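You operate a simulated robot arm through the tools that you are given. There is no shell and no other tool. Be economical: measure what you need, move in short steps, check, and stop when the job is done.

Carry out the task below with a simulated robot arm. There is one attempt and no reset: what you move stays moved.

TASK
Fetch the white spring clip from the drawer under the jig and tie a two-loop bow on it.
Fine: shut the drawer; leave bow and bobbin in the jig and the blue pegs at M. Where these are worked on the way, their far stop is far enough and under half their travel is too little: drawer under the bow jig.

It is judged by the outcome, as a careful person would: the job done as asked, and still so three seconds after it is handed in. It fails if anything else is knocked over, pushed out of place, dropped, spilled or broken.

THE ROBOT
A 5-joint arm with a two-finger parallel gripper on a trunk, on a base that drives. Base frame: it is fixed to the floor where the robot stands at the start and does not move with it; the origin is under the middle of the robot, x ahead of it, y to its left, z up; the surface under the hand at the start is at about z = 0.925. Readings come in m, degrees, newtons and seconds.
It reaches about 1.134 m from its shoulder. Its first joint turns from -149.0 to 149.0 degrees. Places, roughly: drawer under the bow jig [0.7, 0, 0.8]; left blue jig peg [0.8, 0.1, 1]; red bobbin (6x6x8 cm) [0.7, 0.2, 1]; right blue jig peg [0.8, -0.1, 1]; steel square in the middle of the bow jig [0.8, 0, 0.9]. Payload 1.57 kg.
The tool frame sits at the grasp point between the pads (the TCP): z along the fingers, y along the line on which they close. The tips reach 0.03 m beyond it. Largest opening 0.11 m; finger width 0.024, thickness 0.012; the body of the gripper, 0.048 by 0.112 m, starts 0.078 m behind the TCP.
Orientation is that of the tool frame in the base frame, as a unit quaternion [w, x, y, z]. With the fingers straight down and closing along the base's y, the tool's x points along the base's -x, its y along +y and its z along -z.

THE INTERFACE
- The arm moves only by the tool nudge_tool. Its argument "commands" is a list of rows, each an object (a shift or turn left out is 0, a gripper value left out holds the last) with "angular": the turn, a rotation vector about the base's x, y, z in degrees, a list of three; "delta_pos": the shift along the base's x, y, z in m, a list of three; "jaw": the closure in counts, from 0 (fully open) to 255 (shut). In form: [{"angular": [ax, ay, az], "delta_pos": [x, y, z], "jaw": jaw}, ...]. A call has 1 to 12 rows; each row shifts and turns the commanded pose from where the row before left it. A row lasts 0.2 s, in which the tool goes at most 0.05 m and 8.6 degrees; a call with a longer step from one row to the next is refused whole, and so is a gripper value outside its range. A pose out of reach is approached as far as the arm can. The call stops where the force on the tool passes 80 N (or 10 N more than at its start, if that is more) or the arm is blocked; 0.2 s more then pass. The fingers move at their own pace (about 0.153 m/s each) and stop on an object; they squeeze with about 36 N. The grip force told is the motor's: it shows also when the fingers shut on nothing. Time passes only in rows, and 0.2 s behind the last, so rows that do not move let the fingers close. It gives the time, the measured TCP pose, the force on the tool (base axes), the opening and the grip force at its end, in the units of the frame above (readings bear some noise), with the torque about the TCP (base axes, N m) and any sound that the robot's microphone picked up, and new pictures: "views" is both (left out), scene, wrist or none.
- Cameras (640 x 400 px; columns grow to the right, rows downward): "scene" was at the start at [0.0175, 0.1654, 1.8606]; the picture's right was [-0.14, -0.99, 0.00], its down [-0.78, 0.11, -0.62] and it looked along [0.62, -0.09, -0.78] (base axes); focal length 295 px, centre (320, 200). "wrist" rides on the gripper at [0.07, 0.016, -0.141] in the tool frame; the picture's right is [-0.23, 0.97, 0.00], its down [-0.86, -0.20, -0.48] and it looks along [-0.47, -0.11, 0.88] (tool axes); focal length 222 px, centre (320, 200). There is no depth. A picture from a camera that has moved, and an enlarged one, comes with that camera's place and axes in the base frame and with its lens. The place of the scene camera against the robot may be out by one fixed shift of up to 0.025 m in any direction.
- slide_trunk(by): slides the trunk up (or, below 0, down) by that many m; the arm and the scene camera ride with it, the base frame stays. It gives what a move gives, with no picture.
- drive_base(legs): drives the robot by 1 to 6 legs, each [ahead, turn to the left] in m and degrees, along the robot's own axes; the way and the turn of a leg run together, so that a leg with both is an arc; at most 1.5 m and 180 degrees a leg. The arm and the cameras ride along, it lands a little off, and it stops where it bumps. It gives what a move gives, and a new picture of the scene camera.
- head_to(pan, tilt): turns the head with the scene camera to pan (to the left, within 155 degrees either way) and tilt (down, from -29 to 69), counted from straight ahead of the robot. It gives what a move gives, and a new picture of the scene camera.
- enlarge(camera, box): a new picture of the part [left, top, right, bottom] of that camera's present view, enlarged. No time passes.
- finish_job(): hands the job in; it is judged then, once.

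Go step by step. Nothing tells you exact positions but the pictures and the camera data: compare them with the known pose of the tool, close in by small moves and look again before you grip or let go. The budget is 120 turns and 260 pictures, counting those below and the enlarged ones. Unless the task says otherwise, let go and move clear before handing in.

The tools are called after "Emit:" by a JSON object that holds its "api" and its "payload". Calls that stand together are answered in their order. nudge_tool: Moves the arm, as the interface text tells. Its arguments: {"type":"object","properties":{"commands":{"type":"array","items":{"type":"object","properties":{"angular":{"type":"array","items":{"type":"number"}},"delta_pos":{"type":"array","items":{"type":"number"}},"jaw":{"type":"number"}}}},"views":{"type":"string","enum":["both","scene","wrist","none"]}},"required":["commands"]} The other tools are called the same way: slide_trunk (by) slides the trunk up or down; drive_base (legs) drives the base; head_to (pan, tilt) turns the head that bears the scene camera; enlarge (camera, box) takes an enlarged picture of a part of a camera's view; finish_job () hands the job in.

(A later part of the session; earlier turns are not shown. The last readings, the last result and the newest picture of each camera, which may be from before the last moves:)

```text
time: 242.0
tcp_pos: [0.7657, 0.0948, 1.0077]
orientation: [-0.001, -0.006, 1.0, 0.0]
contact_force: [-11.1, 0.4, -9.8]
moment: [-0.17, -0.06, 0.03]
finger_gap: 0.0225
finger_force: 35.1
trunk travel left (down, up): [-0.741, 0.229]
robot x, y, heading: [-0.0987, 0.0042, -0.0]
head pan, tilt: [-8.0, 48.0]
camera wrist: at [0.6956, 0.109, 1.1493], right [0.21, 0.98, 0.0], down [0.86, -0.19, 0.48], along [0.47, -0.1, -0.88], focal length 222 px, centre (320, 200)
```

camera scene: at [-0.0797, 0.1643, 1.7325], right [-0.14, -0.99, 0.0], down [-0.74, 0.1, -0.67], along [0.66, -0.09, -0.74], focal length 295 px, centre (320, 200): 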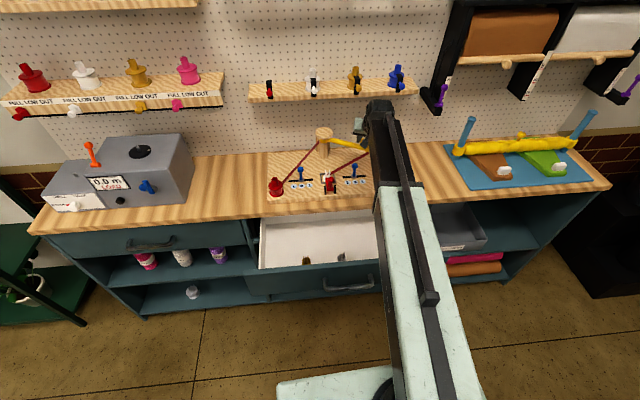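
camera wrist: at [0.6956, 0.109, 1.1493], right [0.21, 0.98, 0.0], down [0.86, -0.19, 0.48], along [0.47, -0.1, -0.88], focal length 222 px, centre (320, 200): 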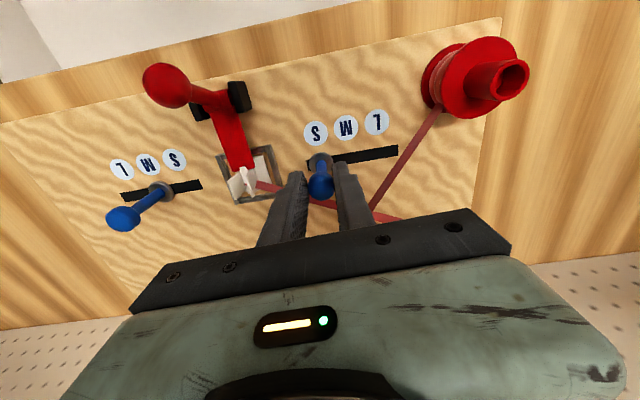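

The peg slid smoothly to S (M was at tool y = 0.1245). Now I go back to the arm's knob and swing from the left stop to the centre.

Emit:
{"api": "nudge_tool", "payload": {"commands": [{"jaw": 110}, {"jaw": 110}], "views": "none"}}

Emit:
{"api": "slide_trunk", "payload": {"by": 0.13}}

Emit:
{"api": "nudge_tool", "payload": {"commands": [{"delta_pos": [0.01, 0.016, 0], "angular": [1.0, -8.2, 0.3], "jaw": 90}, {"delta_pos": [0.012, 0.016, 0], "angular": [1.0, -8.2, 0.3]}, {"delta_pos": [0.012, 0.016, 0], "angular": [1.0, -8.2, 0.3]}, {"delta_pos": [0.012, 0.016, 0], "angular": [1.0, -8.2, 0.3]}, {"delta_pos": [0.0125, 0.0, 0], "angular": [0, -1.2, 0]}, {}], "views": "wrist"}}

```text
time: 242.6
tcp_pos: [0.7663, 0.0954, 1.0078]
orientation: [0.001, -0.005, 1.0, 0.001]
contact_force: [-0.4, 0.6, -0.2]
moment: [0.0, 0.01, 0.02]
finger_gap: 0.0626
finger_force: 0.1
trunk travel left (down, up): [-0.741, 0.229]
robot x, y, heading: [-0.0995, 0.0093, 0.3]
head pan, tilt: [-8.0, 48.0]
```

```text
time: 244.2
tcp_pos: [0.7656, 0.0948, 1.1375]
orientation: [0.001, -0.006, 1.0, 0.001]
contact_force: [1.0, 0.1, 1.1]
moment: [-0.02, 0.03, -0.02]
finger_gap: 0.0628
finger_force: 0.1
trunk travel left (down, up): [-0.871, 0.099]
robot x, y, heading: [-0.0996, 0.0056, -0.0]
head pan, tilt: [-8.0, 48.0]
```

```text
time: 245.6
tcp_pos: [0.8253, 0.1589, 1.1797]
orientation: [0.294, -0.017, 0.955, 0.033]
contact_force: [0.4, 0.2, -0.1]
moment: [0.0, 0.01, 0.02]
finger_gap: 0.0714
finger_force: 0.1
out of reach, approached as far as the arm can: row 2, 3, 4, 5
trunk travel left (down, up): [-0.871, 0.099]
robot x, y, heading: [-0.1005, 0.0081, 0.2]
head pan, tilt: [-8.0, 48.0]
camera wrist: at [0.6876, 0.1634, 1.2578], right [0.14, 0.97, 0.18], down [0.45, -0.22, 0.86], along [0.88, -0.04, -0.47], focal length 222 px, centre (320, 200)
```

wrist: 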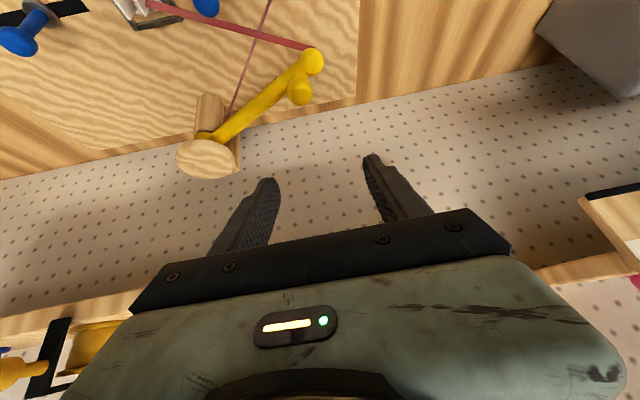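

Knob as expected. Lowering, gripping, and swinging to just past the front.

Emit:
{"api": "slide_trunk", "payload": {"by": -0.112}}

Emit:
{"api": "nudge_tool", "payload": {"commands": [{}, {"jaw": 255}, {"jaw": 255}, {"jaw": 255}], "views": "none"}}

Emit:
{"api": "nudge_tool", "payload": {"commands": [{"delta_pos": [-0.0192, -0.0102, 0], "angular": [0, 0, -0.2]}, {"delta_pos": [-0.0176, -0.0128, 0], "angular": [0, 0, -0.3]}, {"delta_pos": [-0.0156, -0.0151, 0], "angular": [0, 0, -0.4]}, {"delta_pos": [-0.0134, -0.0171, 0], "angular": [0, 0, -0.5]}, {"delta_pos": [-0.0109, -0.0188, 0], "angular": [0, 0, -0.6]}, {"delta_pos": [-0.0082, -0.0202, 0], "angular": [0, 0, -0.7]}, {"delta_pos": [-0.0053, -0.0211, 0], "angular": [0, 0, -0.8]}, {"delta_pos": [-0.0023, -0.0216, 0], "angular": [0, 0, -0.8]}, {"delta_pos": [0.0008, -0.0217, 0], "angular": [0, 0, -0.8]}], "views": "wrist"}}

Emit:
{"api": "enlarge", "payload": {"camera": "wrist", "box": [180, 20, 460, 195]}}

```text
time: 247.0
tcp_pos: [0.8244, 0.1598, 1.0668]
orientation: [0.292, -0.017, 0.956, 0.033]
contact_force: [-0.2, 0.0, -0.8]
moment: [0.03, 0.03, 0.02]
finger_gap: 0.0712
finger_force: 0.1
trunk travel left (down, up): [-0.759, 0.211]
robot x, y, heading: [-0.1022, 0.0071, 0.1]
head pan, tilt: [-8.0, 48.0]
```

```text
time: 248.0
tcp_pos: [0.8252, 0.1591, 1.067]
orientation: [0.292, -0.017, 0.956, 0.034]
contact_force: [0.3, -3.7, -1.3]
moment: [-0.75, 0.01, -0.12]
finger_gap: 0.0262
finger_force: 37.3
trunk travel left (down, up): [-0.759, 0.211]
robot x, y, heading: [-0.0988, 0.0078, -0.1]
head pan, tilt: [-8.0, 48.0]
```

```text
time: 250.0
tcp_pos: [0.7328, 0.0003, 1.0667]
orientation: [0.294, 0.026, 0.955, 0.02]
contact_force: [-0.3, 0.4, 0.2]
moment: [-0.45, -0.01, -0.01]
finger_gap: 0.0257
finger_force: 36.9
trunk travel left (down, up): [-0.759, 0.211]
robot x, y, heading: [-0.0952, 0.0044, 0.2]
head pan, tilt: [-8.0, 48.0]
camera wrist: at [0.5967, 0.017, 1.1459], right [0.22, 0.96, 0.18], down [0.43, -0.26, 0.86], along [0.88, -0.12, -0.47], focal length 222 px, centre (320, 200)
```

wrist: 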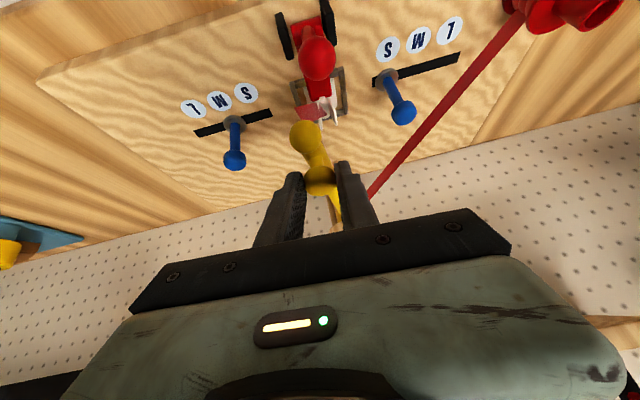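

```text
2.29 times, centred on (320, 108) of wrist
camera zoom: at [0.5967, 0.017, 1.1459], right [0.22, 0.96, 0.18], down [0.43, -0.26, 0.86], along [0.88, -0.12, -0.47], focal length 508 px, centre (320, 411)
```

zoom: 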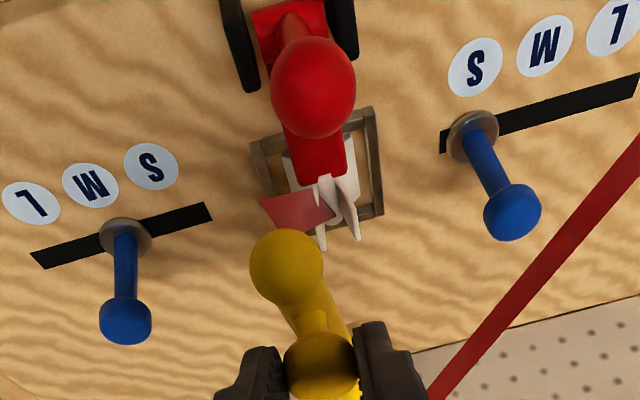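

Peg S makes no difference, so the peg must go back to M. I'll swing the arm to the left stop, release it, and return over the left peg.

Emit:
{"api": "nudge_tool", "payload": {"commands": [{"delta_pos": [-0.0008, 0.0217, 0], "angular": [0, 0, 0.8]}, {"delta_pos": [0.0023, 0.0216, 0], "angular": [0, 0, 0.8]}, {"delta_pos": [0.0053, 0.0211, 0], "angular": [0, 0, 0.8]}, {"delta_pos": [0.0082, 0.0202, 0], "angular": [0, 0, 0.7]}, {"delta_pos": [0.0109, 0.0188, 0], "angular": [0, 0, 0.6]}, {"delta_pos": [0.0134, 0.0171, 0], "angular": [0, 0, 0.5]}, {"delta_pos": [0.0156, 0.0151, 0], "angular": [0, 0, 0.4]}, {"delta_pos": [0.0176, 0.0128, 0], "angular": [0, 0, 0.3]}, {"delta_pos": [0.0192, 0.0102, 0], "angular": [0, 0, 0.2]}, {"delta_pos": [0.003, 0.001, 0]}, {"jaw": 90}, {"jaw": 90}], "views": "none"}}

Emit:
{"api": "slide_trunk", "payload": {"by": 0.1}}

Emit:
{"api": "nudge_tool", "payload": {"commands": [{"delta_pos": [-0.012, -0.013, 0], "angular": [-1.2, 8.1, 0], "jaw": 110}, {"delta_pos": [-0.012, -0.013, 0], "angular": [-1.2, 8.1, 0]}, {"delta_pos": [-0.012, -0.013, 0], "angular": [-1.2, 8.1, 0]}, {"delta_pos": [-0.012, -0.013, 0], "angular": [-1.2, 8.1, 0]}, {"delta_pos": [-0.011, -0.013, 0], "angular": [0, 1.2, 0]}, {}], "views": "none"}}

Emit:
{"api": "slide_trunk", "payload": {"by": -0.06}}

Emit:
{"api": "nudge_tool", "payload": {"commands": [{}], "views": "both"}}

Emit:
{"api": "enlarge", "payload": {"camera": "wrist", "box": [180, 40, 460, 215]}}

```text
time: 252.6
tcp_pos: [0.8272, 0.1601, 1.0674]
orientation: [0.292, -0.017, 0.956, 0.033]
contact_force: [0.7, -0.5, -0.4]
moment: [-0.02, -0.04, 0.01]
finger_gap: 0.0708
finger_force: 0.0
trunk travel left (down, up): [-0.759, 0.211]
robot x, y, heading: [-0.098, 0.003, 0.4]
head pan, tilt: [-8.0, 48.0]
```

```text
time: 253.9
tcp_pos: [0.8276, 0.1593, 1.1666]
orientation: [0.293, -0.016, 0.955, 0.033]
contact_force: [0.0, 0.5, 0.3]
moment: [0.03, 0.0, -0.01]
finger_gap: 0.0712
finger_force: 0.0
trunk travel left (down, up): [-0.859, 0.111]
robot x, y, heading: [-0.0955, 0.0086, 0.4]
head pan, tilt: [-8.0, 48.0]
```

```text
time: 255.3
tcp_pos: [0.7685, 0.0942, 1.1248]
orientation: [0.002, -0.019, 1.0, -0.003]
contact_force: [0.6, -0.1, 0.3]
moment: [-0.02, 0.01, 0.0]
finger_gap: 0.0626
finger_force: 0.1
out of reach, approached as far as the arm can: row 1, 2, 3, 4
trunk travel left (down, up): [-0.859, 0.111]
robot x, y, heading: [-0.0971, 0.0097, -0.1]
head pan, tilt: [-8.0, 48.0]
```

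```text
time: 256.3
tcp_pos: [0.7693, 0.0937, 1.0659]
orientation: [0.003, -0.019, 1.0, -0.003]
contact_force: [0.3, -0.5, -0.3]
moment: [0.0, 0.0, -0.01]
finger_gap: 0.0626
finger_force: 0.0
trunk travel left (down, up): [-0.799, 0.171]
robot x, y, heading: [-0.0988, 0.0093, 0.3]
head pan, tilt: [-8.0, 48.0]
```

```text
time: 256.7
tcp_pos: [0.7699, 0.0934, 1.0648]
orientation: [0.003, -0.02, 1.0, -0.002]
contact_force: [0.4, -1.1, 0.2]
moment: [0.0, 0.01, -0.01]
finger_gap: 0.0625
finger_force: 0.0
trunk travel left (down, up): [-0.799, 0.171]
robot x, y, heading: [-0.0951, 0.0071, -0.0]
head pan, tilt: [-8.0, 48.0]
camera scene: at [-0.0782, 0.1656, 1.7721], right [-0.14, -0.99, 0.0], down [-0.74, 0.1, -0.67], along [0.66, -0.09, -0.74], focal length 295 px, centre (320, 200)
camera wrist: at [0.6979, 0.1077, 1.2068], right [0.19, 0.98, 0.0], down [0.86, -0.16, 0.48], along [0.47, -0.1, -0.87], focal length 222 px, centre (320, 200)
```

scene: 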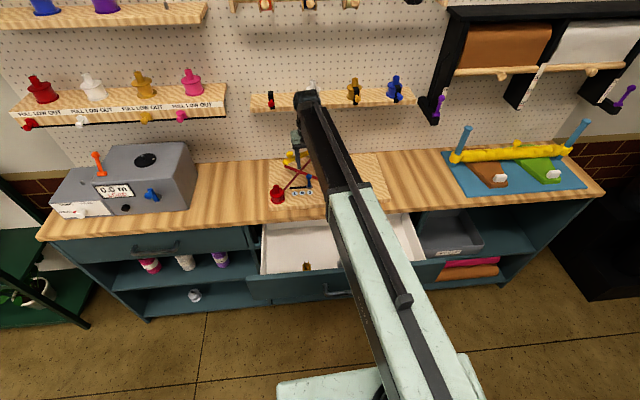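
wrist: 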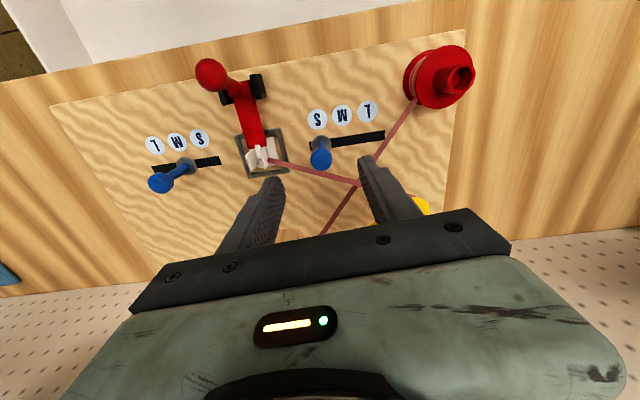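

```text
2.29 times, centred on (320, 128) of wrist
camera zoom: at [0.6979, 0.1077, 1.2068], right [0.19, 0.98, 0.0], down [0.86, -0.16, 0.48], along [0.47, -0.1, -0.87], focal length 508 px, centre (320, 366)
```

zoom: 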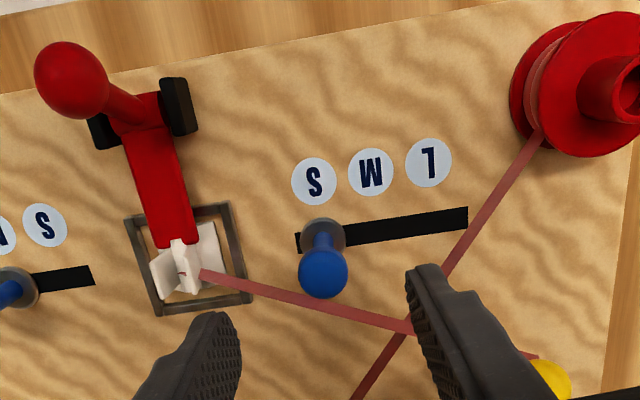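

Everything as expected. Returning the left peg to M (tool y 0.1245).

Emit:
{"api": "nudge_tool", "payload": {"commands": [{"delta_pos": [-0.003, 0.001, 0]}], "views": "none"}}

Emit:
{"api": "slide_trunk", "payload": {"by": -0.058}}

Emit:
{"api": "nudge_tool", "payload": {"commands": [{}, {"jaw": 255}, {"jaw": 255}, {"jaw": 255}], "views": "none"}}

Emit:
{"api": "nudge_tool", "payload": {"commands": [{"delta_pos": [0, 0.01, 0]}, {"delta_pos": [0, 0.01, 0]}, {"delta_pos": [0, 0.0095, 0]}, {}, {"jaw": 110}, {"jaw": 110}], "views": "none"}}

Emit:
{"api": "slide_trunk", "payload": {"by": 0.1}}

Emit:
{"api": "nudge_tool", "payload": {"commands": [{"delta_pos": [-0.015, -0.03, 0]}, {"delta_pos": [-0.02, -0.035, 0]}, {"delta_pos": [-0.017, -0.035, 0], "jaw": 255}, {}], "views": "wrist"}}

Emit:
{"api": "enlarge", "payload": {"camera": "wrist", "box": [180, 40, 460, 215]}}

```text
time: 257.1
tcp_pos: [0.7656, 0.0951, 1.0652]
orientation: [0.003, -0.019, 1.0, -0.003]
contact_force: [-0.6, 0.8, -0.3]
moment: [0.04, 0.0, 0.0]
finger_gap: 0.0627
finger_force: 0.0
trunk travel left (down, up): [-0.799, 0.171]
robot x, y, heading: [-0.1013, 0.0098, 0.2]
head pan, tilt: [-8.0, 48.0]
```

```text
time: 258.1
tcp_pos: [0.7663, 0.0948, 1.0077]
orientation: [0.003, -0.019, 1.0, -0.003]
contact_force: [0.1, -0.7, -0.1]
moment: [-0.04, 0.02, 0.01]
finger_gap: 0.0627
finger_force: 0.1
trunk travel left (down, up): [-0.741, 0.229]
robot x, y, heading: [-0.0976, 0.0067, -0.1]
head pan, tilt: [-8.0, 48.0]
```

```text
time: 259.1
tcp_pos: [0.7662, 0.0946, 1.0074]
orientation: [0.002, -0.019, 1.0, -0.003]
contact_force: [0.4, 0.0, 0.6]
moment: [0.28, -0.04, 0.08]
finger_gap: 0.0223
finger_force: 35.3
trunk travel left (down, up): [-0.741, 0.229]
robot x, y, heading: [-0.1011, 0.0095, 0.1]
head pan, tilt: [-8.0, 48.0]
```

```text
time: 260.5
tcp_pos: [0.7672, 0.1247, 1.0074]
orientation: [0.002, -0.019, 1.0, -0.004]
contact_force: [-0.2, -0.5, 0.1]
moment: [-0.03, -0.02, 0.01]
finger_gap: 0.0627
finger_force: 0.1
trunk travel left (down, up): [-0.741, 0.229]
robot x, y, heading: [-0.1005, 0.0112, 0.2]
head pan, tilt: [-8.0, 48.0]
```

```text
time: 261.8
tcp_pos: [0.7665, 0.1256, 1.107]
orientation: [0.003, -0.019, 1.0, -0.003]
contact_force: [0.2, -0.4, 0.2]
moment: [0.02, 0.02, -0.01]
finger_gap: 0.0624
finger_force: 0.0
trunk travel left (down, up): [-0.841, 0.129]
robot x, y, heading: [-0.1007, 0.0058, 0.1]
head pan, tilt: [-8.0, 48.0]
```

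```text
time: 262.8
tcp_pos: [0.7152, 0.0236, 1.1082]
orientation: [0.002, -0.019, 1.0, -0.003]
contact_force: [-0.3, -0.6, 0.0]
moment: [-0.01, 0.06, -0.04]
finger_gap: 0.0
finger_force: 21.3
trunk travel left (down, up): [-0.841, 0.129]
robot x, y, heading: [-0.0983, 0.0081, 0.2]
head pan, tilt: [-8.0, 48.0]
camera wrist: at [0.6442, 0.0379, 1.2487], right [0.19, 0.98, 0.0], down [0.86, -0.16, 0.48], along [0.47, -0.1, -0.87], focal length 222 px, centre (320, 200)
```

wrist: 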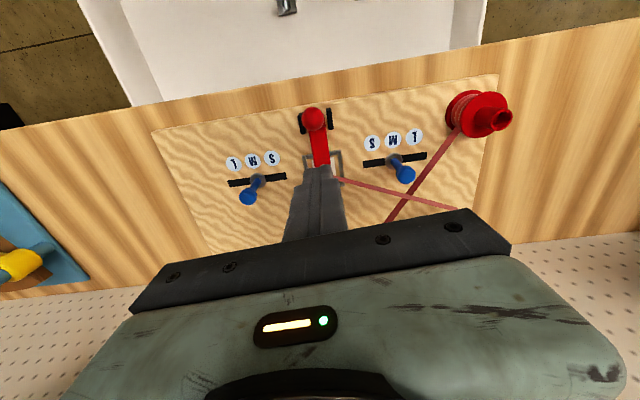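

```text
2.29 times, centred on (320, 128) of wrist
camera zoom: at [0.6442, 0.0379, 1.2487], right [0.19, 0.98, 0.0], down [0.86, -0.16, 0.48], along [0.47, -0.1, -0.87], focal length 508 px, centre (320, 366)
```

zoom: 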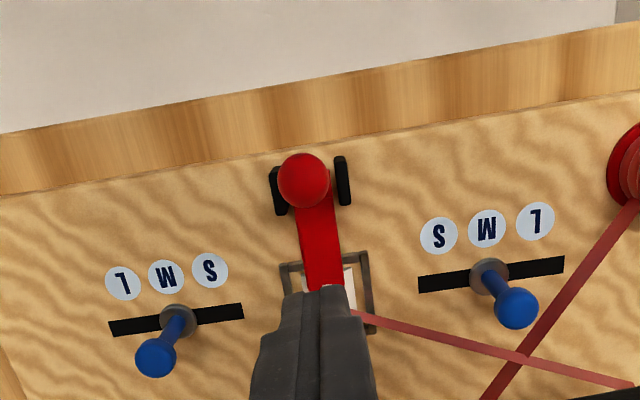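

Peg is back at M. Next trial, the natural order: with the arm at the left, lift the clamp, bring the arm from the left stop to the centre with the clamp open, then press it. First opening the lever and returning to the knob.

Emit:
{"api": "slide_trunk", "payload": {"by": -0.088}}

Emit:
{"api": "nudge_tool", "payload": {"commands": [{"delta_pos": [-0.016, 0, 0]}, {"delta_pos": [-0.016, 0, 0]}], "views": "none"}}

Emit:
{"api": "slide_trunk", "payload": {"by": -0.015}}

Emit:
{"api": "nudge_tool", "payload": {"commands": [{"delta_pos": [-0.011, 0, 0]}, {"delta_pos": [-0.011, 0, 0]}], "views": "none"}}

Emit:
{"api": "slide_trunk", "payload": {"by": 0.14}}

Emit:
{"api": "nudge_tool", "payload": {"commands": [{"delta_pos": [0.036, 0.033, 0], "angular": [1.0, -8.1, 0.3], "jaw": 90}, {"delta_pos": [0.036, 0.033, 0], "angular": [1.0, -8.1, 0.3]}, {"delta_pos": [0.036, 0.033, 0], "angular": [1.0, -8.1, 0.3]}, {"delta_pos": [0.036, 0.033, 0], "angular": [1.0, -8.1, 0.3]}, {"delta_pos": [0.02, 0.0035, 0], "angular": [0, -1.4, 0]}, {}], "views": "wrist"}}

```text
time: 264.1
tcp_pos: [0.716, 0.0257, 1.0212]
orientation: [0.003, -0.019, 1.0, -0.003]
contact_force: [-0.1, 0.0, -0.1]
moment: [0.06, -0.01, -0.01]
finger_gap: 0.0001
finger_force: 21.5
trunk travel left (down, up): [-0.753, 0.217]
robot x, y, heading: [-0.0993, 0.0052, 0.1]
head pan, tilt: [-8.0, 48.0]
```

```text
time: 264.7
tcp_pos: [0.6833, 0.0243, 1.0196]
orientation: [0.003, -0.019, 1.0, -0.002]
contact_force: [-0.9, -0.1, 0.5]
moment: [0.03, 0.02, 0.0]
finger_gap: 0.0
finger_force: 21.4
trunk travel left (down, up): [-0.753, 0.217]
robot x, y, heading: [-0.0988, 0.0047, 0.1]
head pan, tilt: [-8.0, 48.0]
```

```text
time: 265.3
tcp_pos: [0.6852, 0.024, 1.0044]
orientation: [0.003, -0.02, 1.0, -0.003]
contact_force: [-1.0, 0.4, -0.8]
moment: [0.03, -0.02, 0.02]
finger_gap: 0.0
finger_force: 22.0
trunk travel left (down, up): [-0.738, 0.232]
robot x, y, heading: [-0.0969, 0.0091, 0.1]
head pan, tilt: [-8.0, 48.0]
```

```text
time: 265.9
tcp_pos: [0.6616, 0.0235, 1.0044]
orientation: [0.003, -0.02, 1.0, -0.002]
contact_force: [0.6, -0.4, -0.4]
moment: [-0.02, -0.02, 0.0]
finger_gap: 0.0002
finger_force: 21.2
trunk travel left (down, up): [-0.738, 0.232]
robot x, y, heading: [-0.0968, 0.0079, 0.1]
head pan, tilt: [-8.0, 48.0]
```

```text
time: 267.6
tcp_pos: [0.662, 0.0251, 1.1462]
orientation: [0.003, -0.019, 1.0, -0.003]
contact_force: [0.1, 0.8, 0.8]
moment: [0.01, -0.01, -0.01]
finger_gap: 0.0
finger_force: 21.0
trunk travel left (down, up): [-0.878, 0.092]
robot x, y, heading: [-0.0976, 0.0092, 0.2]
head pan, tilt: [-8.0, 48.0]
```

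```text
time: 269.0
tcp_pos: [0.8255, 0.1595, 1.1861]
orientation: [0.293, -0.028, 0.955, 0.026]
contact_force: [-0.6, -0.4, -0.5]
moment: [0.03, 0.03, -0.01]
finger_gap: 0.0712
finger_force: 0.1
out of reach, approached as far as the arm can: row 2, 3, 4
trunk travel left (down, up): [-0.878, 0.092]
robot x, y, heading: [-0.1004, 0.0077, 0.1]
head pan, tilt: [-8.0, 48.0]
camera wrist: at [0.6881, 0.1633, 1.2644], right [0.12, 0.98, 0.16], down [0.45, -0.2, 0.87], along [0.88, -0.03, -0.47], focal length 222 px, centre (320, 200)
```

wrist: 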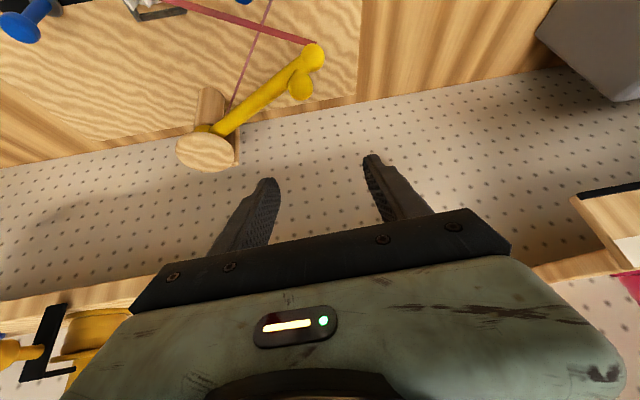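

Lever open, arm at left. I'll now make a full swing left→right→left with the clamp lifted, looking at the right stop and again at the end.

Emit:
{"api": "slide_trunk", "payload": {"by": -0.119}}

Emit:
{"api": "nudge_tool", "payload": {"commands": [{}, {"jaw": 255}, {"jaw": 255}, {"jaw": 255}], "views": "none"}}

Emit:
{"api": "nudge_tool", "payload": {"commands": [{"delta_pos": [-0.0192, -0.0102, 0], "angular": [0, 0, -0.2]}, {"delta_pos": [-0.0176, -0.0128, 0], "angular": [0, 0, -0.3]}, {"delta_pos": [-0.0156, -0.0151, 0], "angular": [0, 0, -0.4]}, {"delta_pos": [-0.0134, -0.0171, 0], "angular": [0, 0, -0.5]}, {"delta_pos": [-0.0109, -0.0188, 0], "angular": [0, 0, -0.6]}, {"delta_pos": [-0.0082, -0.0202, 0], "angular": [0, 0, -0.7]}, {"delta_pos": [-0.0053, -0.0211, 0], "angular": [0, 0, -0.8]}, {"delta_pos": [-0.0023, -0.0216, 0], "angular": [0, 0, -0.8]}, {"delta_pos": [0.0008, -0.0217, 0], "angular": [0, 0, -0.8]}], "views": "wrist"}}

Emit:
{"api": "nudge_tool", "payload": {"commands": [{"delta_pos": [0.0038, -0.0214, 0], "angular": [0, 0, -0.8]}, {"delta_pos": [0.0067, -0.0207, 0], "angular": [0, 0, -0.8]}, {"delta_pos": [0.0096, -0.0196, 0], "angular": [0, 0, -0.8]}, {"delta_pos": [0.0122, -0.018, 0], "angular": [0, 0, -0.7]}, {"delta_pos": [0.0146, -0.0162, 0], "angular": [0, 0, -0.6]}, {"delta_pos": [0.0167, -0.014, 0], "angular": [0, 0, -0.4]}, {"delta_pos": [0.0185, -0.0115, 0], "angular": [0, 0, -0.3]}, {"delta_pos": [0.005, -0.003, 0]}], "views": "both"}}

Emit:
{"api": "enlarge", "payload": {"camera": "scene", "box": [255, 115, 399, 205]}}

```text
time: 270.5
tcp_pos: [0.8261, 0.1602, 1.066]
orientation: [0.294, -0.028, 0.955, 0.026]
contact_force: [0.2, -0.8, -0.1]
moment: [-0.01, -0.01, -0.02]
finger_gap: 0.0715
finger_force: 0.0
trunk travel left (down, up): [-0.759, 0.211]
robot x, y, heading: [-0.1012, 0.0052, 0.2]
head pan, tilt: [-8.0, 48.0]
```

```text
time: 271.5
tcp_pos: [0.8255, 0.1588, 1.0675]
orientation: [0.293, -0.028, 0.955, 0.025]
contact_force: [0.4, -6.1, -0.8]
moment: [-0.78, 0.0, -0.19]
finger_gap: 0.0256
finger_force: 36.6
trunk travel left (down, up): [-0.759, 0.211]
robot x, y, heading: [-0.0979, 0.0073, 0.0]
head pan, tilt: [-8.0, 48.0]
```

```text
time: 273.5
tcp_pos: [0.7338, 0.0005, 1.0657]
orientation: [0.295, 0.015, 0.955, 0.013]
contact_force: [-0.7, 0.9, -0.2]
moment: [-0.54, -0.09, -0.02]
finger_gap: 0.0257
finger_force: 36.9
trunk travel left (down, up): [-0.759, 0.211]
robot x, y, heading: [-0.0995, 0.0086, 0.1]
head pan, tilt: [-8.0, 48.0]
camera wrist: at [0.5973, 0.016, 1.1454], right [0.21, 0.96, 0.16], down [0.43, -0.24, 0.87], along [0.88, -0.11, -0.47], focal length 222 px, centre (320, 200)
```

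wrist: 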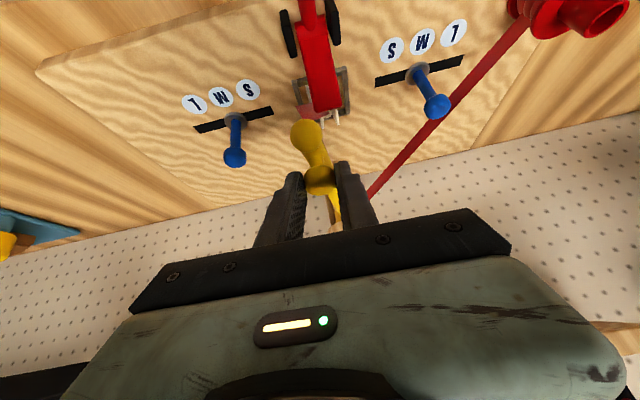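

```text
time: 275.3
tcp_pos: [0.8204, -0.1252, 1.0673]
orientation: [0.294, 0.052, 0.954, 0.001]
contact_force: [-5.8, -7.3, -1.1]
moment: [-0.76, 0.84, 0.18]
finger_gap: 0.0256
finger_force: 37.3
trunk travel left (down, up): [-0.759, 0.211]
robot x, y, heading: [-0.0983, 0.0071, 0.1]
head pan, tilt: [-8.0, 48.0]
camera scene: at [-0.0788, 0.1647, 1.7322], right [-0.14, -0.99, 0.0], down [-0.74, 0.1, -0.67], along [0.66, -0.09, -0.74], focal length 295 px, centre (320, 200)
camera wrist: at [0.685, -0.0987, 1.1455], right [0.28, 0.95, 0.16], down [0.41, -0.27, 0.87], along [0.87, -0.18, -0.47], focal length 222 px, centre (320, 200)
```

scene: 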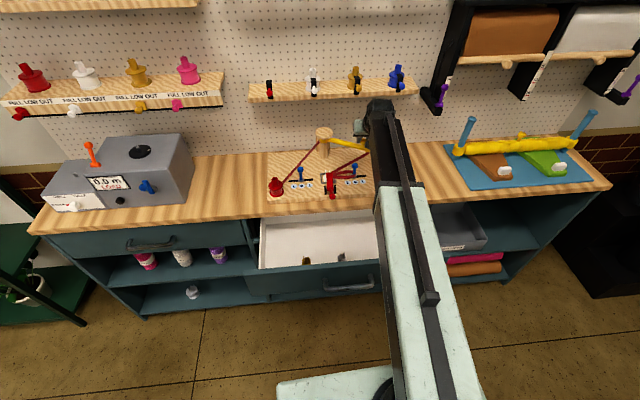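
wrist: 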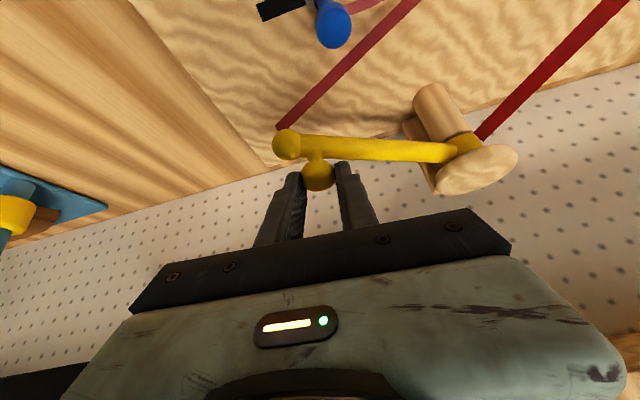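

```text
4.44 times, centred on (327, 160) of scene
camera zoom: at [-0.0788, 0.1647, 1.7322], right [-0.14, -0.99, 0.0], down [-0.74, 0.1, -0.67], along [0.66, -0.09, -0.74], focal length 1311 px, centre (289, 378)
```

zoom: 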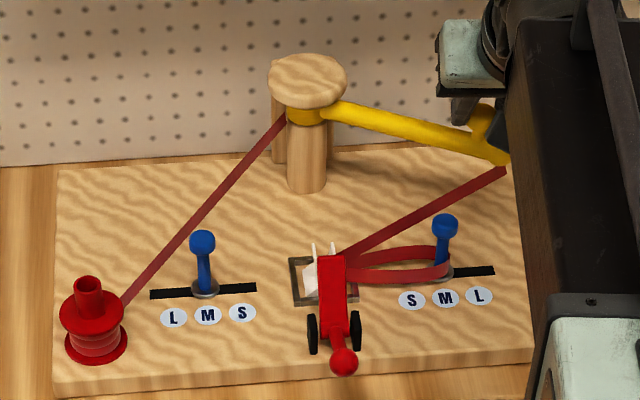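

Excellent: with the clamp lifted, the full swing laid a ribbon loop around the right peg. Now the full swing back to the left for the second loop.

Emit:
{"api": "nudge_tool", "payload": {"commands": [{"delta_pos": [-0.005, 0.003, 0]}, {"delta_pos": [-0.0185, 0.0115, 0], "angular": [0, 0, 0.3]}, {"delta_pos": [-0.0167, 0.014, 0], "angular": [0, 0, 0.4]}, {"delta_pos": [-0.0146, 0.0162, 0], "angular": [0, 0, 0.6]}, {"delta_pos": [-0.0122, 0.018, 0], "angular": [0, 0, 0.7]}, {"delta_pos": [-0.0096, 0.0196, 0], "angular": [0, 0, 0.8]}, {"delta_pos": [-0.0067, 0.0207, 0], "angular": [0, 0, 0.8]}, {"delta_pos": [-0.0038, 0.0214, 0], "angular": [0, 0, 0.8]}], "views": "none"}}

Emit:
{"api": "nudge_tool", "payload": {"commands": [{"delta_pos": [-0.0008, 0.0217, 0], "angular": [0, 0, 0.8]}, {"delta_pos": [0.0023, 0.0216, 0], "angular": [0, 0, 0.8]}, {"delta_pos": [0.0053, 0.0211, 0], "angular": [0, 0, 0.8]}, {"delta_pos": [0.0082, 0.0202, 0], "angular": [0, 0, 0.7]}, {"delta_pos": [0.0109, 0.0188, 0], "angular": [0, 0, 0.6]}, {"delta_pos": [0.0134, 0.0171, 0], "angular": [0, 0, 0.5]}, {"delta_pos": [0.0156, 0.0151, 0], "angular": [0, 0, 0.4]}, {"delta_pos": [0.0176, 0.0128, 0], "angular": [0, 0, 0.3]}, {"delta_pos": [0.0192, 0.0102, 0], "angular": [0, 0, 0.2]}, {"delta_pos": [0.005, 0.002, 0]}], "views": "wrist"}}

Emit:
{"api": "nudge_tool", "payload": {"commands": [{"delta_pos": [-0.004, -0.002, 0]}, {"jaw": 90}, {"jaw": 90}], "views": "none"}}

Emit:
{"api": "slide_trunk", "payload": {"by": 0.1}}

Emit:
{"api": "nudge_tool", "payload": {"commands": [{"delta_pos": [-0.035, -0.02, 0], "angular": [-1.1, 8.1, 0], "jaw": 100}, {"delta_pos": [-0.035, -0.025, 0], "angular": [-1.1, 8.1, 0]}, {"delta_pos": [-0.035, -0.025, 0], "angular": [-1.1, 8.1, 0]}, {"delta_pos": [-0.035, -0.025, 0], "angular": [-1.1, 8.1, 0]}, {"delta_pos": [-0.035, -0.025, 0], "angular": [0, 1.2, 0]}, {"delta_pos": [-0.0135, -0.016, 0]}], "views": "wrist"}}

```text
time: 277.1
tcp_pos: [0.7324, 0.0007, 1.0669]
orientation: [0.293, 0.014, 0.956, 0.014]
contact_force: [4.0, -0.2, 4.4]
moment: [-0.82, -0.09, -0.17]
finger_gap: 0.0258
finger_force: 37.1
trunk travel left (down, up): [-0.759, 0.211]
robot x, y, heading: [-0.0993, 0.0067, -0.2]
head pan, tilt: [-8.0, 48.0]
```

```text
time: 279.3
tcp_pos: [0.8262, 0.1585, 1.0678]
orientation: [0.291, -0.028, 0.956, 0.025]
contact_force: [-30.3, -13.1, -10.3]
moment: [-0.89, 0.72, -0.25]
finger_gap: 0.0262
finger_force: 36.6
trunk travel left (down, up): [-0.759, 0.211]
robot x, y, heading: [-0.1028, 0.0081, 0.2]
head pan, tilt: [-8.0, 48.0]
camera wrist: at [0.6894, 0.1628, 1.1467], right [0.12, 0.98, 0.16], down [0.46, -0.2, 0.87], along [0.88, -0.03, -0.47], focal length 222 px, centre (320, 200)
```

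wrist: 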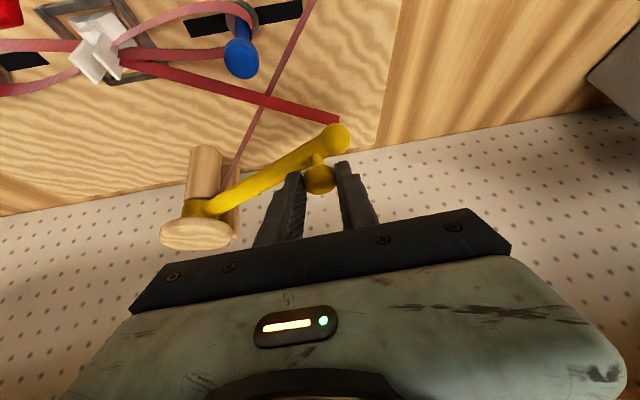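

```text
time: 280.1
tcp_pos: [0.8256, 0.1594, 1.0681]
orientation: [0.293, -0.028, 0.955, 0.026]
contact_force: [-0.6, 0.0, 0.1]
moment: [-0.02, 0.03, 0.02]
finger_gap: 0.0711
finger_force: 0.2
trunk travel left (down, up): [-0.759, 0.211]
robot x, y, heading: [-0.0975, 0.0086, 0.1]
head pan, tilt: [-8.0, 48.0]
```

```text
time: 281.4
tcp_pos: [0.826, 0.1593, 1.167]
orientation: [0.294, -0.028, 0.955, 0.026]
contact_force: [0.5, 0.4, -0.8]
moment: [0.02, 0.02, 0.0]
finger_gap: 0.0713
finger_force: 0.0
trunk travel left (down, up): [-0.859, 0.111]
robot x, y, heading: [-0.0998, 0.0091, 0.0]
head pan, tilt: [-8.0, 48.0]
```

```text
time: 282.8
tcp_pos: [0.6385, 0.0241, 1.1255]
orientation: [0.004, -0.031, 1.0, -0.003]
contact_force: [0.4, 0.4, -0.6]
moment: [0.01, 0.0, -0.02]
finger_gap: 0.067
finger_force: 0.1
out of reach, approached as far as the arm can: row 1, 2, 3, 4
trunk travel left (down, up): [-0.859, 0.111]
robot x, y, heading: [-0.0984, 0.0053, -0.1]
head pan, tilt: [-8.0, 48.0]
camera wrist: at [0.5657, 0.0369, 1.2668], right [0.17, 0.99, 0.0], down [0.86, -0.14, 0.49], along [0.48, -0.08, -0.87], focal length 222 px, centre (320, 200)
```

wrist: 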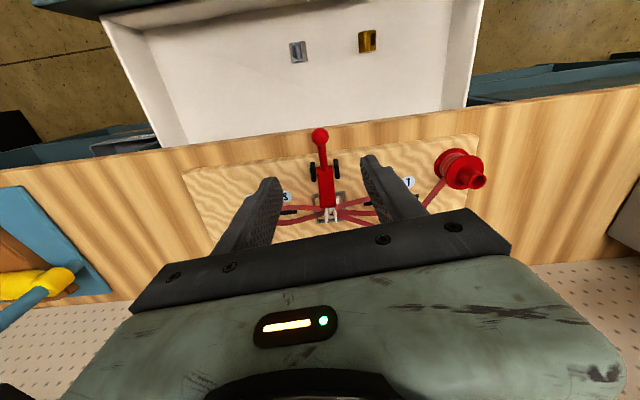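

Both loops are laid, one on each peg. Now I press the clamp to tie it: grip the ball, lift along the arc, release and push to the stop.

Emit:
{"api": "nudge_tool", "payload": {"commands": [{"delta_pos": [-0.004, -0.0005, 0]}, {}], "views": "none"}}

Emit:
{"api": "slide_trunk", "payload": {"by": -0.15}}

Emit:
{"api": "nudge_tool", "payload": {"commands": [{}, {"jaw": 255}, {"jaw": 255}, {"jaw": 255}], "views": "none"}}

Emit:
{"api": "slide_trunk", "payload": {"by": 0.012}}

Emit:
{"api": "nudge_tool", "payload": {"commands": [{"delta_pos": [0.004, 0, 0]}], "views": "none"}}

Emit:
{"api": "slide_trunk", "payload": {"by": 0.012}}

Emit:
{"api": "nudge_tool", "payload": {"commands": [{"delta_pos": [0.007, 0, 0]}], "views": "none"}}

Emit:
{"api": "slide_trunk", "payload": {"by": 0.01}}

Emit:
{"api": "nudge_tool", "payload": {"commands": [{"delta_pos": [0.008, 0, 0]}], "views": "none"}}

Emit:
{"api": "slide_trunk", "payload": {"by": 0.005}}

Emit:
{"api": "nudge_tool", "payload": {"commands": [{"delta_pos": [0.008, 0, 0]}, {"jaw": 120}, {"jaw": 120}, {"delta_pos": [-0.03, 0, 0]}, {"delta_pos": [-0.007, 0, 0], "jaw": 255}, {"jaw": 255}], "views": "wrist"}}

Emit:
{"api": "nudge_tool", "payload": {"commands": [{"delta_pos": [0.011, 0.0, 0]}, {"delta_pos": [0.01, 0, 0]}, {"delta_pos": [0.008, 0, 0]}, {"delta_pos": [0.006, 0, 0]}, {"delta_pos": [0.005, 0, 0]}], "views": "none"}}

Emit:
{"api": "nudge_tool", "payload": {"commands": [{"delta_pos": [-0.02, 0, 0]}], "views": "none"}}

Emit:
{"api": "slide_trunk", "payload": {"by": 0.14}}

Emit:
{"api": "nudge_tool", "payload": {"commands": [{"delta_pos": [0.04, 0.005, 0], "jaw": 0}, {"delta_pos": [0.04, 0, 0]}, {}], "views": "wrist"}}

Emit:
{"api": "enlarge", "payload": {"camera": "wrist", "box": [180, 50, 460, 225]}}

```text
time: 283.4
tcp_pos: [0.6331, 0.0251, 1.1247]
orientation: [0.004, -0.031, 1.0, -0.004]
contact_force: [1.2, -0.3, 0.2]
moment: [0.01, -0.01, -0.01]
finger_gap: 0.0668
finger_force: 0.1
trunk travel left (down, up): [-0.859, 0.111]
robot x, y, heading: [-0.0964, 0.0071, 0.2]
head pan, tilt: [-8.0, 48.0]
```

```text
time: 285.1
tcp_pos: [0.6341, 0.0264, 0.9762]
orientation: [0.004, -0.03, 1.0, -0.004]
contact_force: [0.9, -1.0, 0.1]
moment: [0.03, 0.02, -0.01]
finger_gap: 0.067
finger_force: 0.1
trunk travel left (down, up): [-0.709, 0.261]
robot x, y, heading: [-0.1007, 0.0106, 0.2]
head pan, tilt: [-8.0, 48.0]
```

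```text
time: 286.1
tcp_pos: [0.6342, 0.0242, 0.9765]
orientation: [0.003, -0.031, 0.999, -0.003]
contact_force: [0.6, -0.7, 0.6]
moment: [-0.02, -0.06, 0.0]
finger_gap: 0.0231
finger_force: 35.2
trunk travel left (down, up): [-0.709, 0.261]
robot x, y, heading: [-0.1004, 0.0081, 0.0]
head pan, tilt: [-8.0, 48.0]
```

```text
time: 286.7
tcp_pos: [0.636, 0.0232, 0.9857]
orientation: [0.004, -0.031, 1.0, -0.003]
contact_force: [12.1, -2.1, -10.5]
moment: [-0.03, 0.03, 0.01]
finger_gap: 0.0232
finger_force: 35.7
trunk travel left (down, up): [-0.721, 0.249]
robot x, y, heading: [-0.1013, 0.0075, 0.2]
head pan, tilt: [-8.0, 48.0]
```

```text
time: 287.1
tcp_pos: [0.6374, 0.0236, 0.9888]
orientation: [0.001, -0.031, 1.0, -0.002]
contact_force: [-9.1, -1.1, -13.1]
moment: [-0.08, 1.08, 0.01]
finger_gap: 0.0236
finger_force: 35.6
trunk travel left (down, up): [-0.721, 0.249]
robot x, y, heading: [-0.1004, 0.0091, 0.1]
head pan, tilt: [-8.0, 48.0]
```

```text
time: 287.7
tcp_pos: [0.6419, 0.0247, 0.9981]
orientation: [0.006, -0.03, 1.0, -0.004]
contact_force: [15.9, -0.9, -9.5]
moment: [-0.04, -0.35, 0.0]
finger_gap: 0.0231
finger_force: 35.9
trunk travel left (down, up): [-0.733, 0.237]
robot x, y, heading: [-0.0946, 0.0052, -0.0]
head pan, tilt: [-8.0, 48.0]
```

```text
time: 288.1
tcp_pos: [0.6437, 0.0239, 0.9996]
orientation: [0.0, -0.031, 1.0, -0.003]
contact_force: [-12.8, -2.1, -8.7]
moment: [-0.07, 1.21, 0.0]
finger_gap: 0.0233
finger_force: 35.7
trunk travel left (down, up): [-0.733, 0.237]
robot x, y, heading: [-0.099, 0.0048, 0.0]
head pan, tilt: [-8.0, 48.0]
```

```text
time: 288.7
tcp_pos: [0.6475, 0.0237, 1.0089]
orientation: [0.006, -0.03, 1.0, -0.003]
contact_force: [10.4, -2.9, -12.7]
moment: [-0.14, -0.14, -0.02]
finger_gap: 0.0232
finger_force: 35.4
trunk travel left (down, up): [-0.743, 0.227]
robot x, y, heading: [-0.0977, 0.0084, 0.2]
head pan, tilt: [-8.0, 48.0]
```

```text
time: 289.1
tcp_pos: [0.6513, 0.0245, 1.0097]
orientation: [0.002, -0.03, 1.0, -0.003]
contact_force: [-14.6, -4.2, -6.6]
moment: [-0.16, 1.21, -0.04]
finger_gap: 0.0234
finger_force: 35.3
trunk travel left (down, up): [-0.743, 0.227]
robot x, y, heading: [-0.0995, 0.0086, 0.0]
head pan, tilt: [-8.0, 48.0]
```

```text
time: 289.7
tcp_pos: [0.6546, 0.0249, 1.0137]
orientation: [0.005, -0.03, 1.0, -0.004]
contact_force: [-1.5, -5.3, -12.7]
moment: [-0.15, 0.58, 0.03]
finger_gap: 0.0234
finger_force: 35.6
trunk travel left (down, up): [-0.748, 0.222]
robot x, y, heading: [-0.0994, 0.0071, -0.1]
head pan, tilt: [-8.0, 48.0]
```

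```text
time: 291.1
tcp_pos: [0.6243, 0.0245, 1.0159]
orientation: [0.004, -0.03, 1.0, -0.003]
contact_force: [0.8, 0.4, -0.9]
moment: [0.0, 0.03, -0.01]
finger_gap: 0.0
finger_force: 21.1
trunk travel left (down, up): [-0.748, 0.222]
robot x, y, heading: [-0.0973, 0.0095, 0.3]
head pan, tilt: [-8.0, 48.0]
camera wrist: at [0.5525, 0.0364, 1.1556], right [0.17, 0.99, 0.0], down [0.86, -0.14, 0.49], along [0.48, -0.09, -0.87], focal length 222 px, centre (320, 200)
```

wrist: 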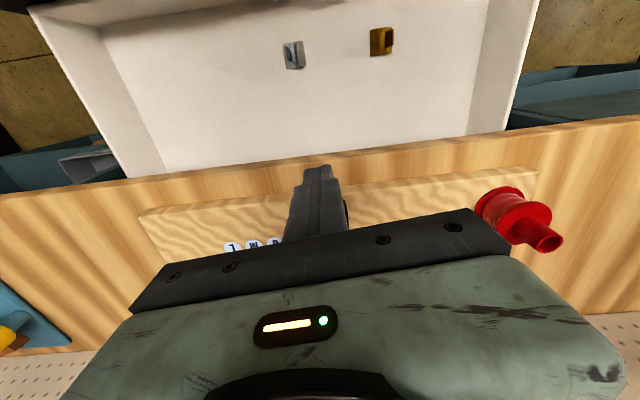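

```text
time: 292.3
tcp_pos: [0.6572, 0.0246, 1.0173]
orientation: [0.0, -0.031, 1.0, -0.004]
contact_force: [-44.9, -2.0, -20.0]
moment: [0.04, 0.79, -0.07]
finger_gap: 0.0
finger_force: 21.0
trunk travel left (down, up): [-0.748, 0.222]
robot x, y, heading: [-0.0992, 0.0051, 0.1]
head pan, tilt: [-8.0, 48.0]
```

```text
time: 292.7
tcp_pos: [0.6456, 0.0228, 1.015]
orientation: [0.005, -0.031, 1.0, -0.004]
contact_force: [-0.6, 0.5, 0.3]
moment: [0.02, -0.07, -0.01]
finger_gap: 0.0002
finger_force: 21.2
trunk travel left (down, up): [-0.748, 0.222]
robot x, y, heading: [-0.1003, 0.0071, 0.2]
head pan, tilt: [-8.0, 48.0]
```

```text
time: 294.3
tcp_pos: [0.6449, 0.025, 1.1546]
orientation: [0.004, -0.031, 1.0, -0.003]
contact_force: [-0.7, 0.1, 0.7]
moment: [-0.01, 0.04, 0.02]
finger_gap: 0.0
finger_force: 21.3
trunk travel left (down, up): [-0.888, 0.082]
robot x, y, heading: [-0.1004, 0.008, -0.0]
head pan, tilt: [-8.0, 48.0]
```

```text
time: 295.1
tcp_pos: [0.7249, 0.0273, 1.1555]
orientation: [0.004, -0.032, 0.999, -0.003]
contact_force: [0.4, 0.5, -0.5]
moment: [0.02, -0.01, -0.04]
finger_gap: 0.1102
finger_force: 0.1
trunk travel left (down, up): [-0.888, 0.082]
robot x, y, heading: [-0.0984, 0.0087, 0.1]
head pan, tilt: [-8.0, 48.0]
camera wrist: at [0.6535, 0.0393, 1.2957], right [0.17, 0.99, 0.0], down [0.86, -0.14, 0.49], along [0.48, -0.09, -0.87], focal length 222 px, centre (320, 200)
```

wrist: 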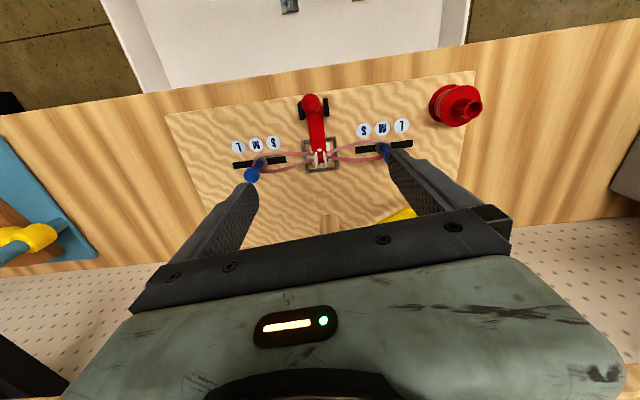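

```text
2.29 times, centred on (320, 138) of wrist
camera zoom: at [0.6535, 0.0393, 1.2957], right [0.17, 0.99, 0.0], down [0.86, -0.14, 0.49], along [0.48, -0.09, -0.87], focal length 508 px, centre (320, 343)
```

zoom: 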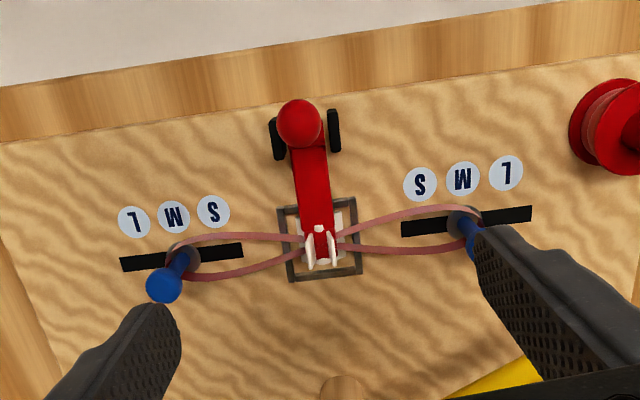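

The bow is tied: two loops on the pegs, knotted on the white clip, and the ribbon is cut from the bobbin. What remains is shutting the drawer: I'll retreat, tilt the tool forward and come down in front of the drawer.

Emit:
{"api": "nudge_tool", "payload": {"commands": [{"delta_pos": [-0.04, -0.005, 0]}, {"delta_pos": [-0.04, -0.005, 0]}, {"delta_pos": [-0.04, -0.005, 0]}, {"delta_pos": [-0.04, -0.005, 0]}], "views": "none"}}

Emit:
{"api": "drive_base", "payload": {"legs": [[-0.44, 0]]}}

Emit:
{"api": "nudge_tool", "payload": {"commands": [{"angular": [0, -8.5, 0]}, {"angular": [0, -8.5, 0]}, {"angular": [0, -8.5, 0]}, {"angular": [0, -8.5, 0]}, {"angular": [0, -8.5, 0]}, {"angular": [0, -8.5, 0]}, {"angular": [0, -8.5, 0]}, {"angular": [0, -8.5, 0]}, {"angular": [0, -8.5, 0]}, {"angular": [0, -8.5, 0]}], "views": "none"}}

Emit:
{"api": "nudge_tool", "payload": {"commands": [{"angular": [8.5, 0, 0]}, {"angular": [8.5, 0, 0]}, {"angular": [8.5, 0, 0]}, {"angular": [8.5, 0, 0]}, {"angular": [8.5, 0, 0]}, {"angular": [8.5, 0, 0]}, {"angular": [8.5, 0, 0]}, {"angular": [8.5, 0, 0]}, {"angular": [8.5, 0, 0]}, {"angular": [8.5, 0, 0]}, {"angular": [5, 0, 0]}], "views": "both"}}

```text
time: 296.1
tcp_pos: [0.5658, 0.0103, 1.1546]
orientation: [0.004, -0.03, 1.0, -0.003]
contact_force: [0.9, -0.7, 0.3]
moment: [0.01, -0.02, 0.04]
finger_gap: 0.1101
finger_force: 0.0
trunk travel left (down, up): [-0.888, 0.082]
robot x, y, heading: [-0.0993, 0.0068, -0.3]
head pan, tilt: [-8.0, 48.0]
```

```text
time: 298.9
tcp_pos: [0.1146, 0.0078, 1.1545]
orientation: [0.004, -0.03, 1.0, -0.003]
contact_force: [0.4, 0.0, -1.1]
moment: [0.01, -0.01, -0.01]
finger_gap: 0.1103
finger_force: 0.1
trunk travel left (down, up): [-0.888, 0.082]
robot x, y, heading: [-0.5542, 0.0123, 0.1]
head pan, tilt: [-8.0, 48.0]
camera scene: at [-0.5295, 0.1649, 1.8611], right [-0.14, -0.99, 0.0], down [-0.74, 0.1, -0.67], along [0.66, -0.09, -0.74], focal length 295 px, centre (320, 200)
```

scene: 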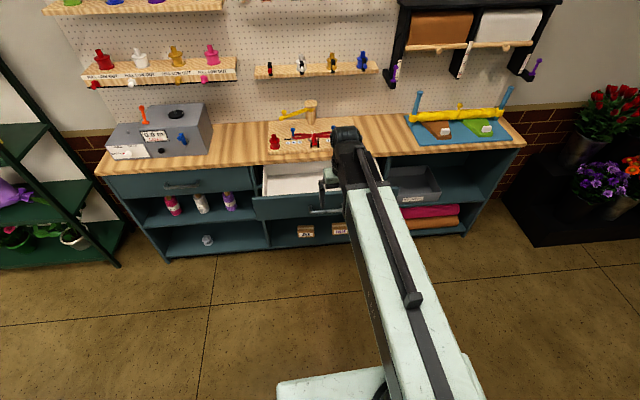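

```text
time: 301.1
tcp_pos: [0.2607, 0.0095, 1.3731]
orientation: [0.678, -0.019, 0.734, -0.022]
contact_force: [0.2, -0.8, -0.3]
moment: [-0.01, 0.01, 0.0]
finger_gap: 0.1098
finger_force: 0.0
out of reach, approached as far as the arm can: row 2, 3, 4, 5, 6, 7, 8, 9, 10
trunk travel left (down, up): [-0.888, 0.082]
robot x, y, heading: [-0.5473, 0.0091, 0.2]
head pan, tilt: [-8.0, 48.0]
```

```text
time: 303.4
tcp_pos: [0.2611, 0.009, 1.3903]
orientation: [0.492, 0.466, 0.535, 0.504]
contact_force: [-0.4, 0.2, -0.8]
moment: [-0.01, -0.01, -0.01]
finger_gap: 0.1103
finger_force: 0.0
out of reach, approached as far as the arm can: row 5, 7, 9, 11
trunk travel left (down, up): [-0.888, 0.082]
robot x, y, heading: [-0.5475, 0.0082, -0.0]
head pan, tilt: [-8.0, 48.0]
camera scene: at [-0.5289, 0.1649, 1.8611], right [-0.14, -0.99, 0.0], down [-0.74, 0.1, -0.67], along [0.66, -0.09, -0.74], focal length 295 px, centre (320, 200)
camera wrist: at [0.1158, 0.0677, 1.4043], right [0.02, -0.17, 0.99], down [-0.41, -0.9, -0.15], along [0.91, -0.4, -0.09], focal length 222 px, centre (320, 200)
```

scene: 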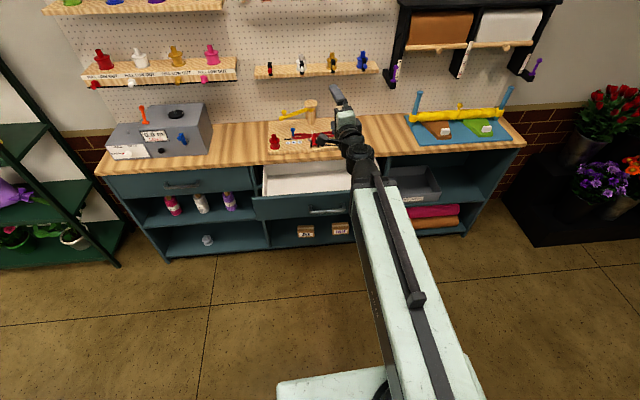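
wrist: 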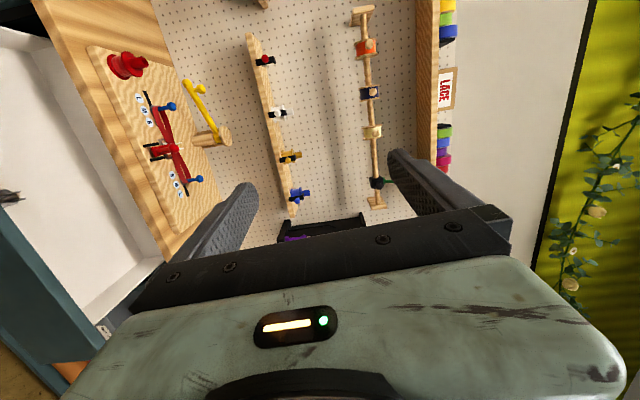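

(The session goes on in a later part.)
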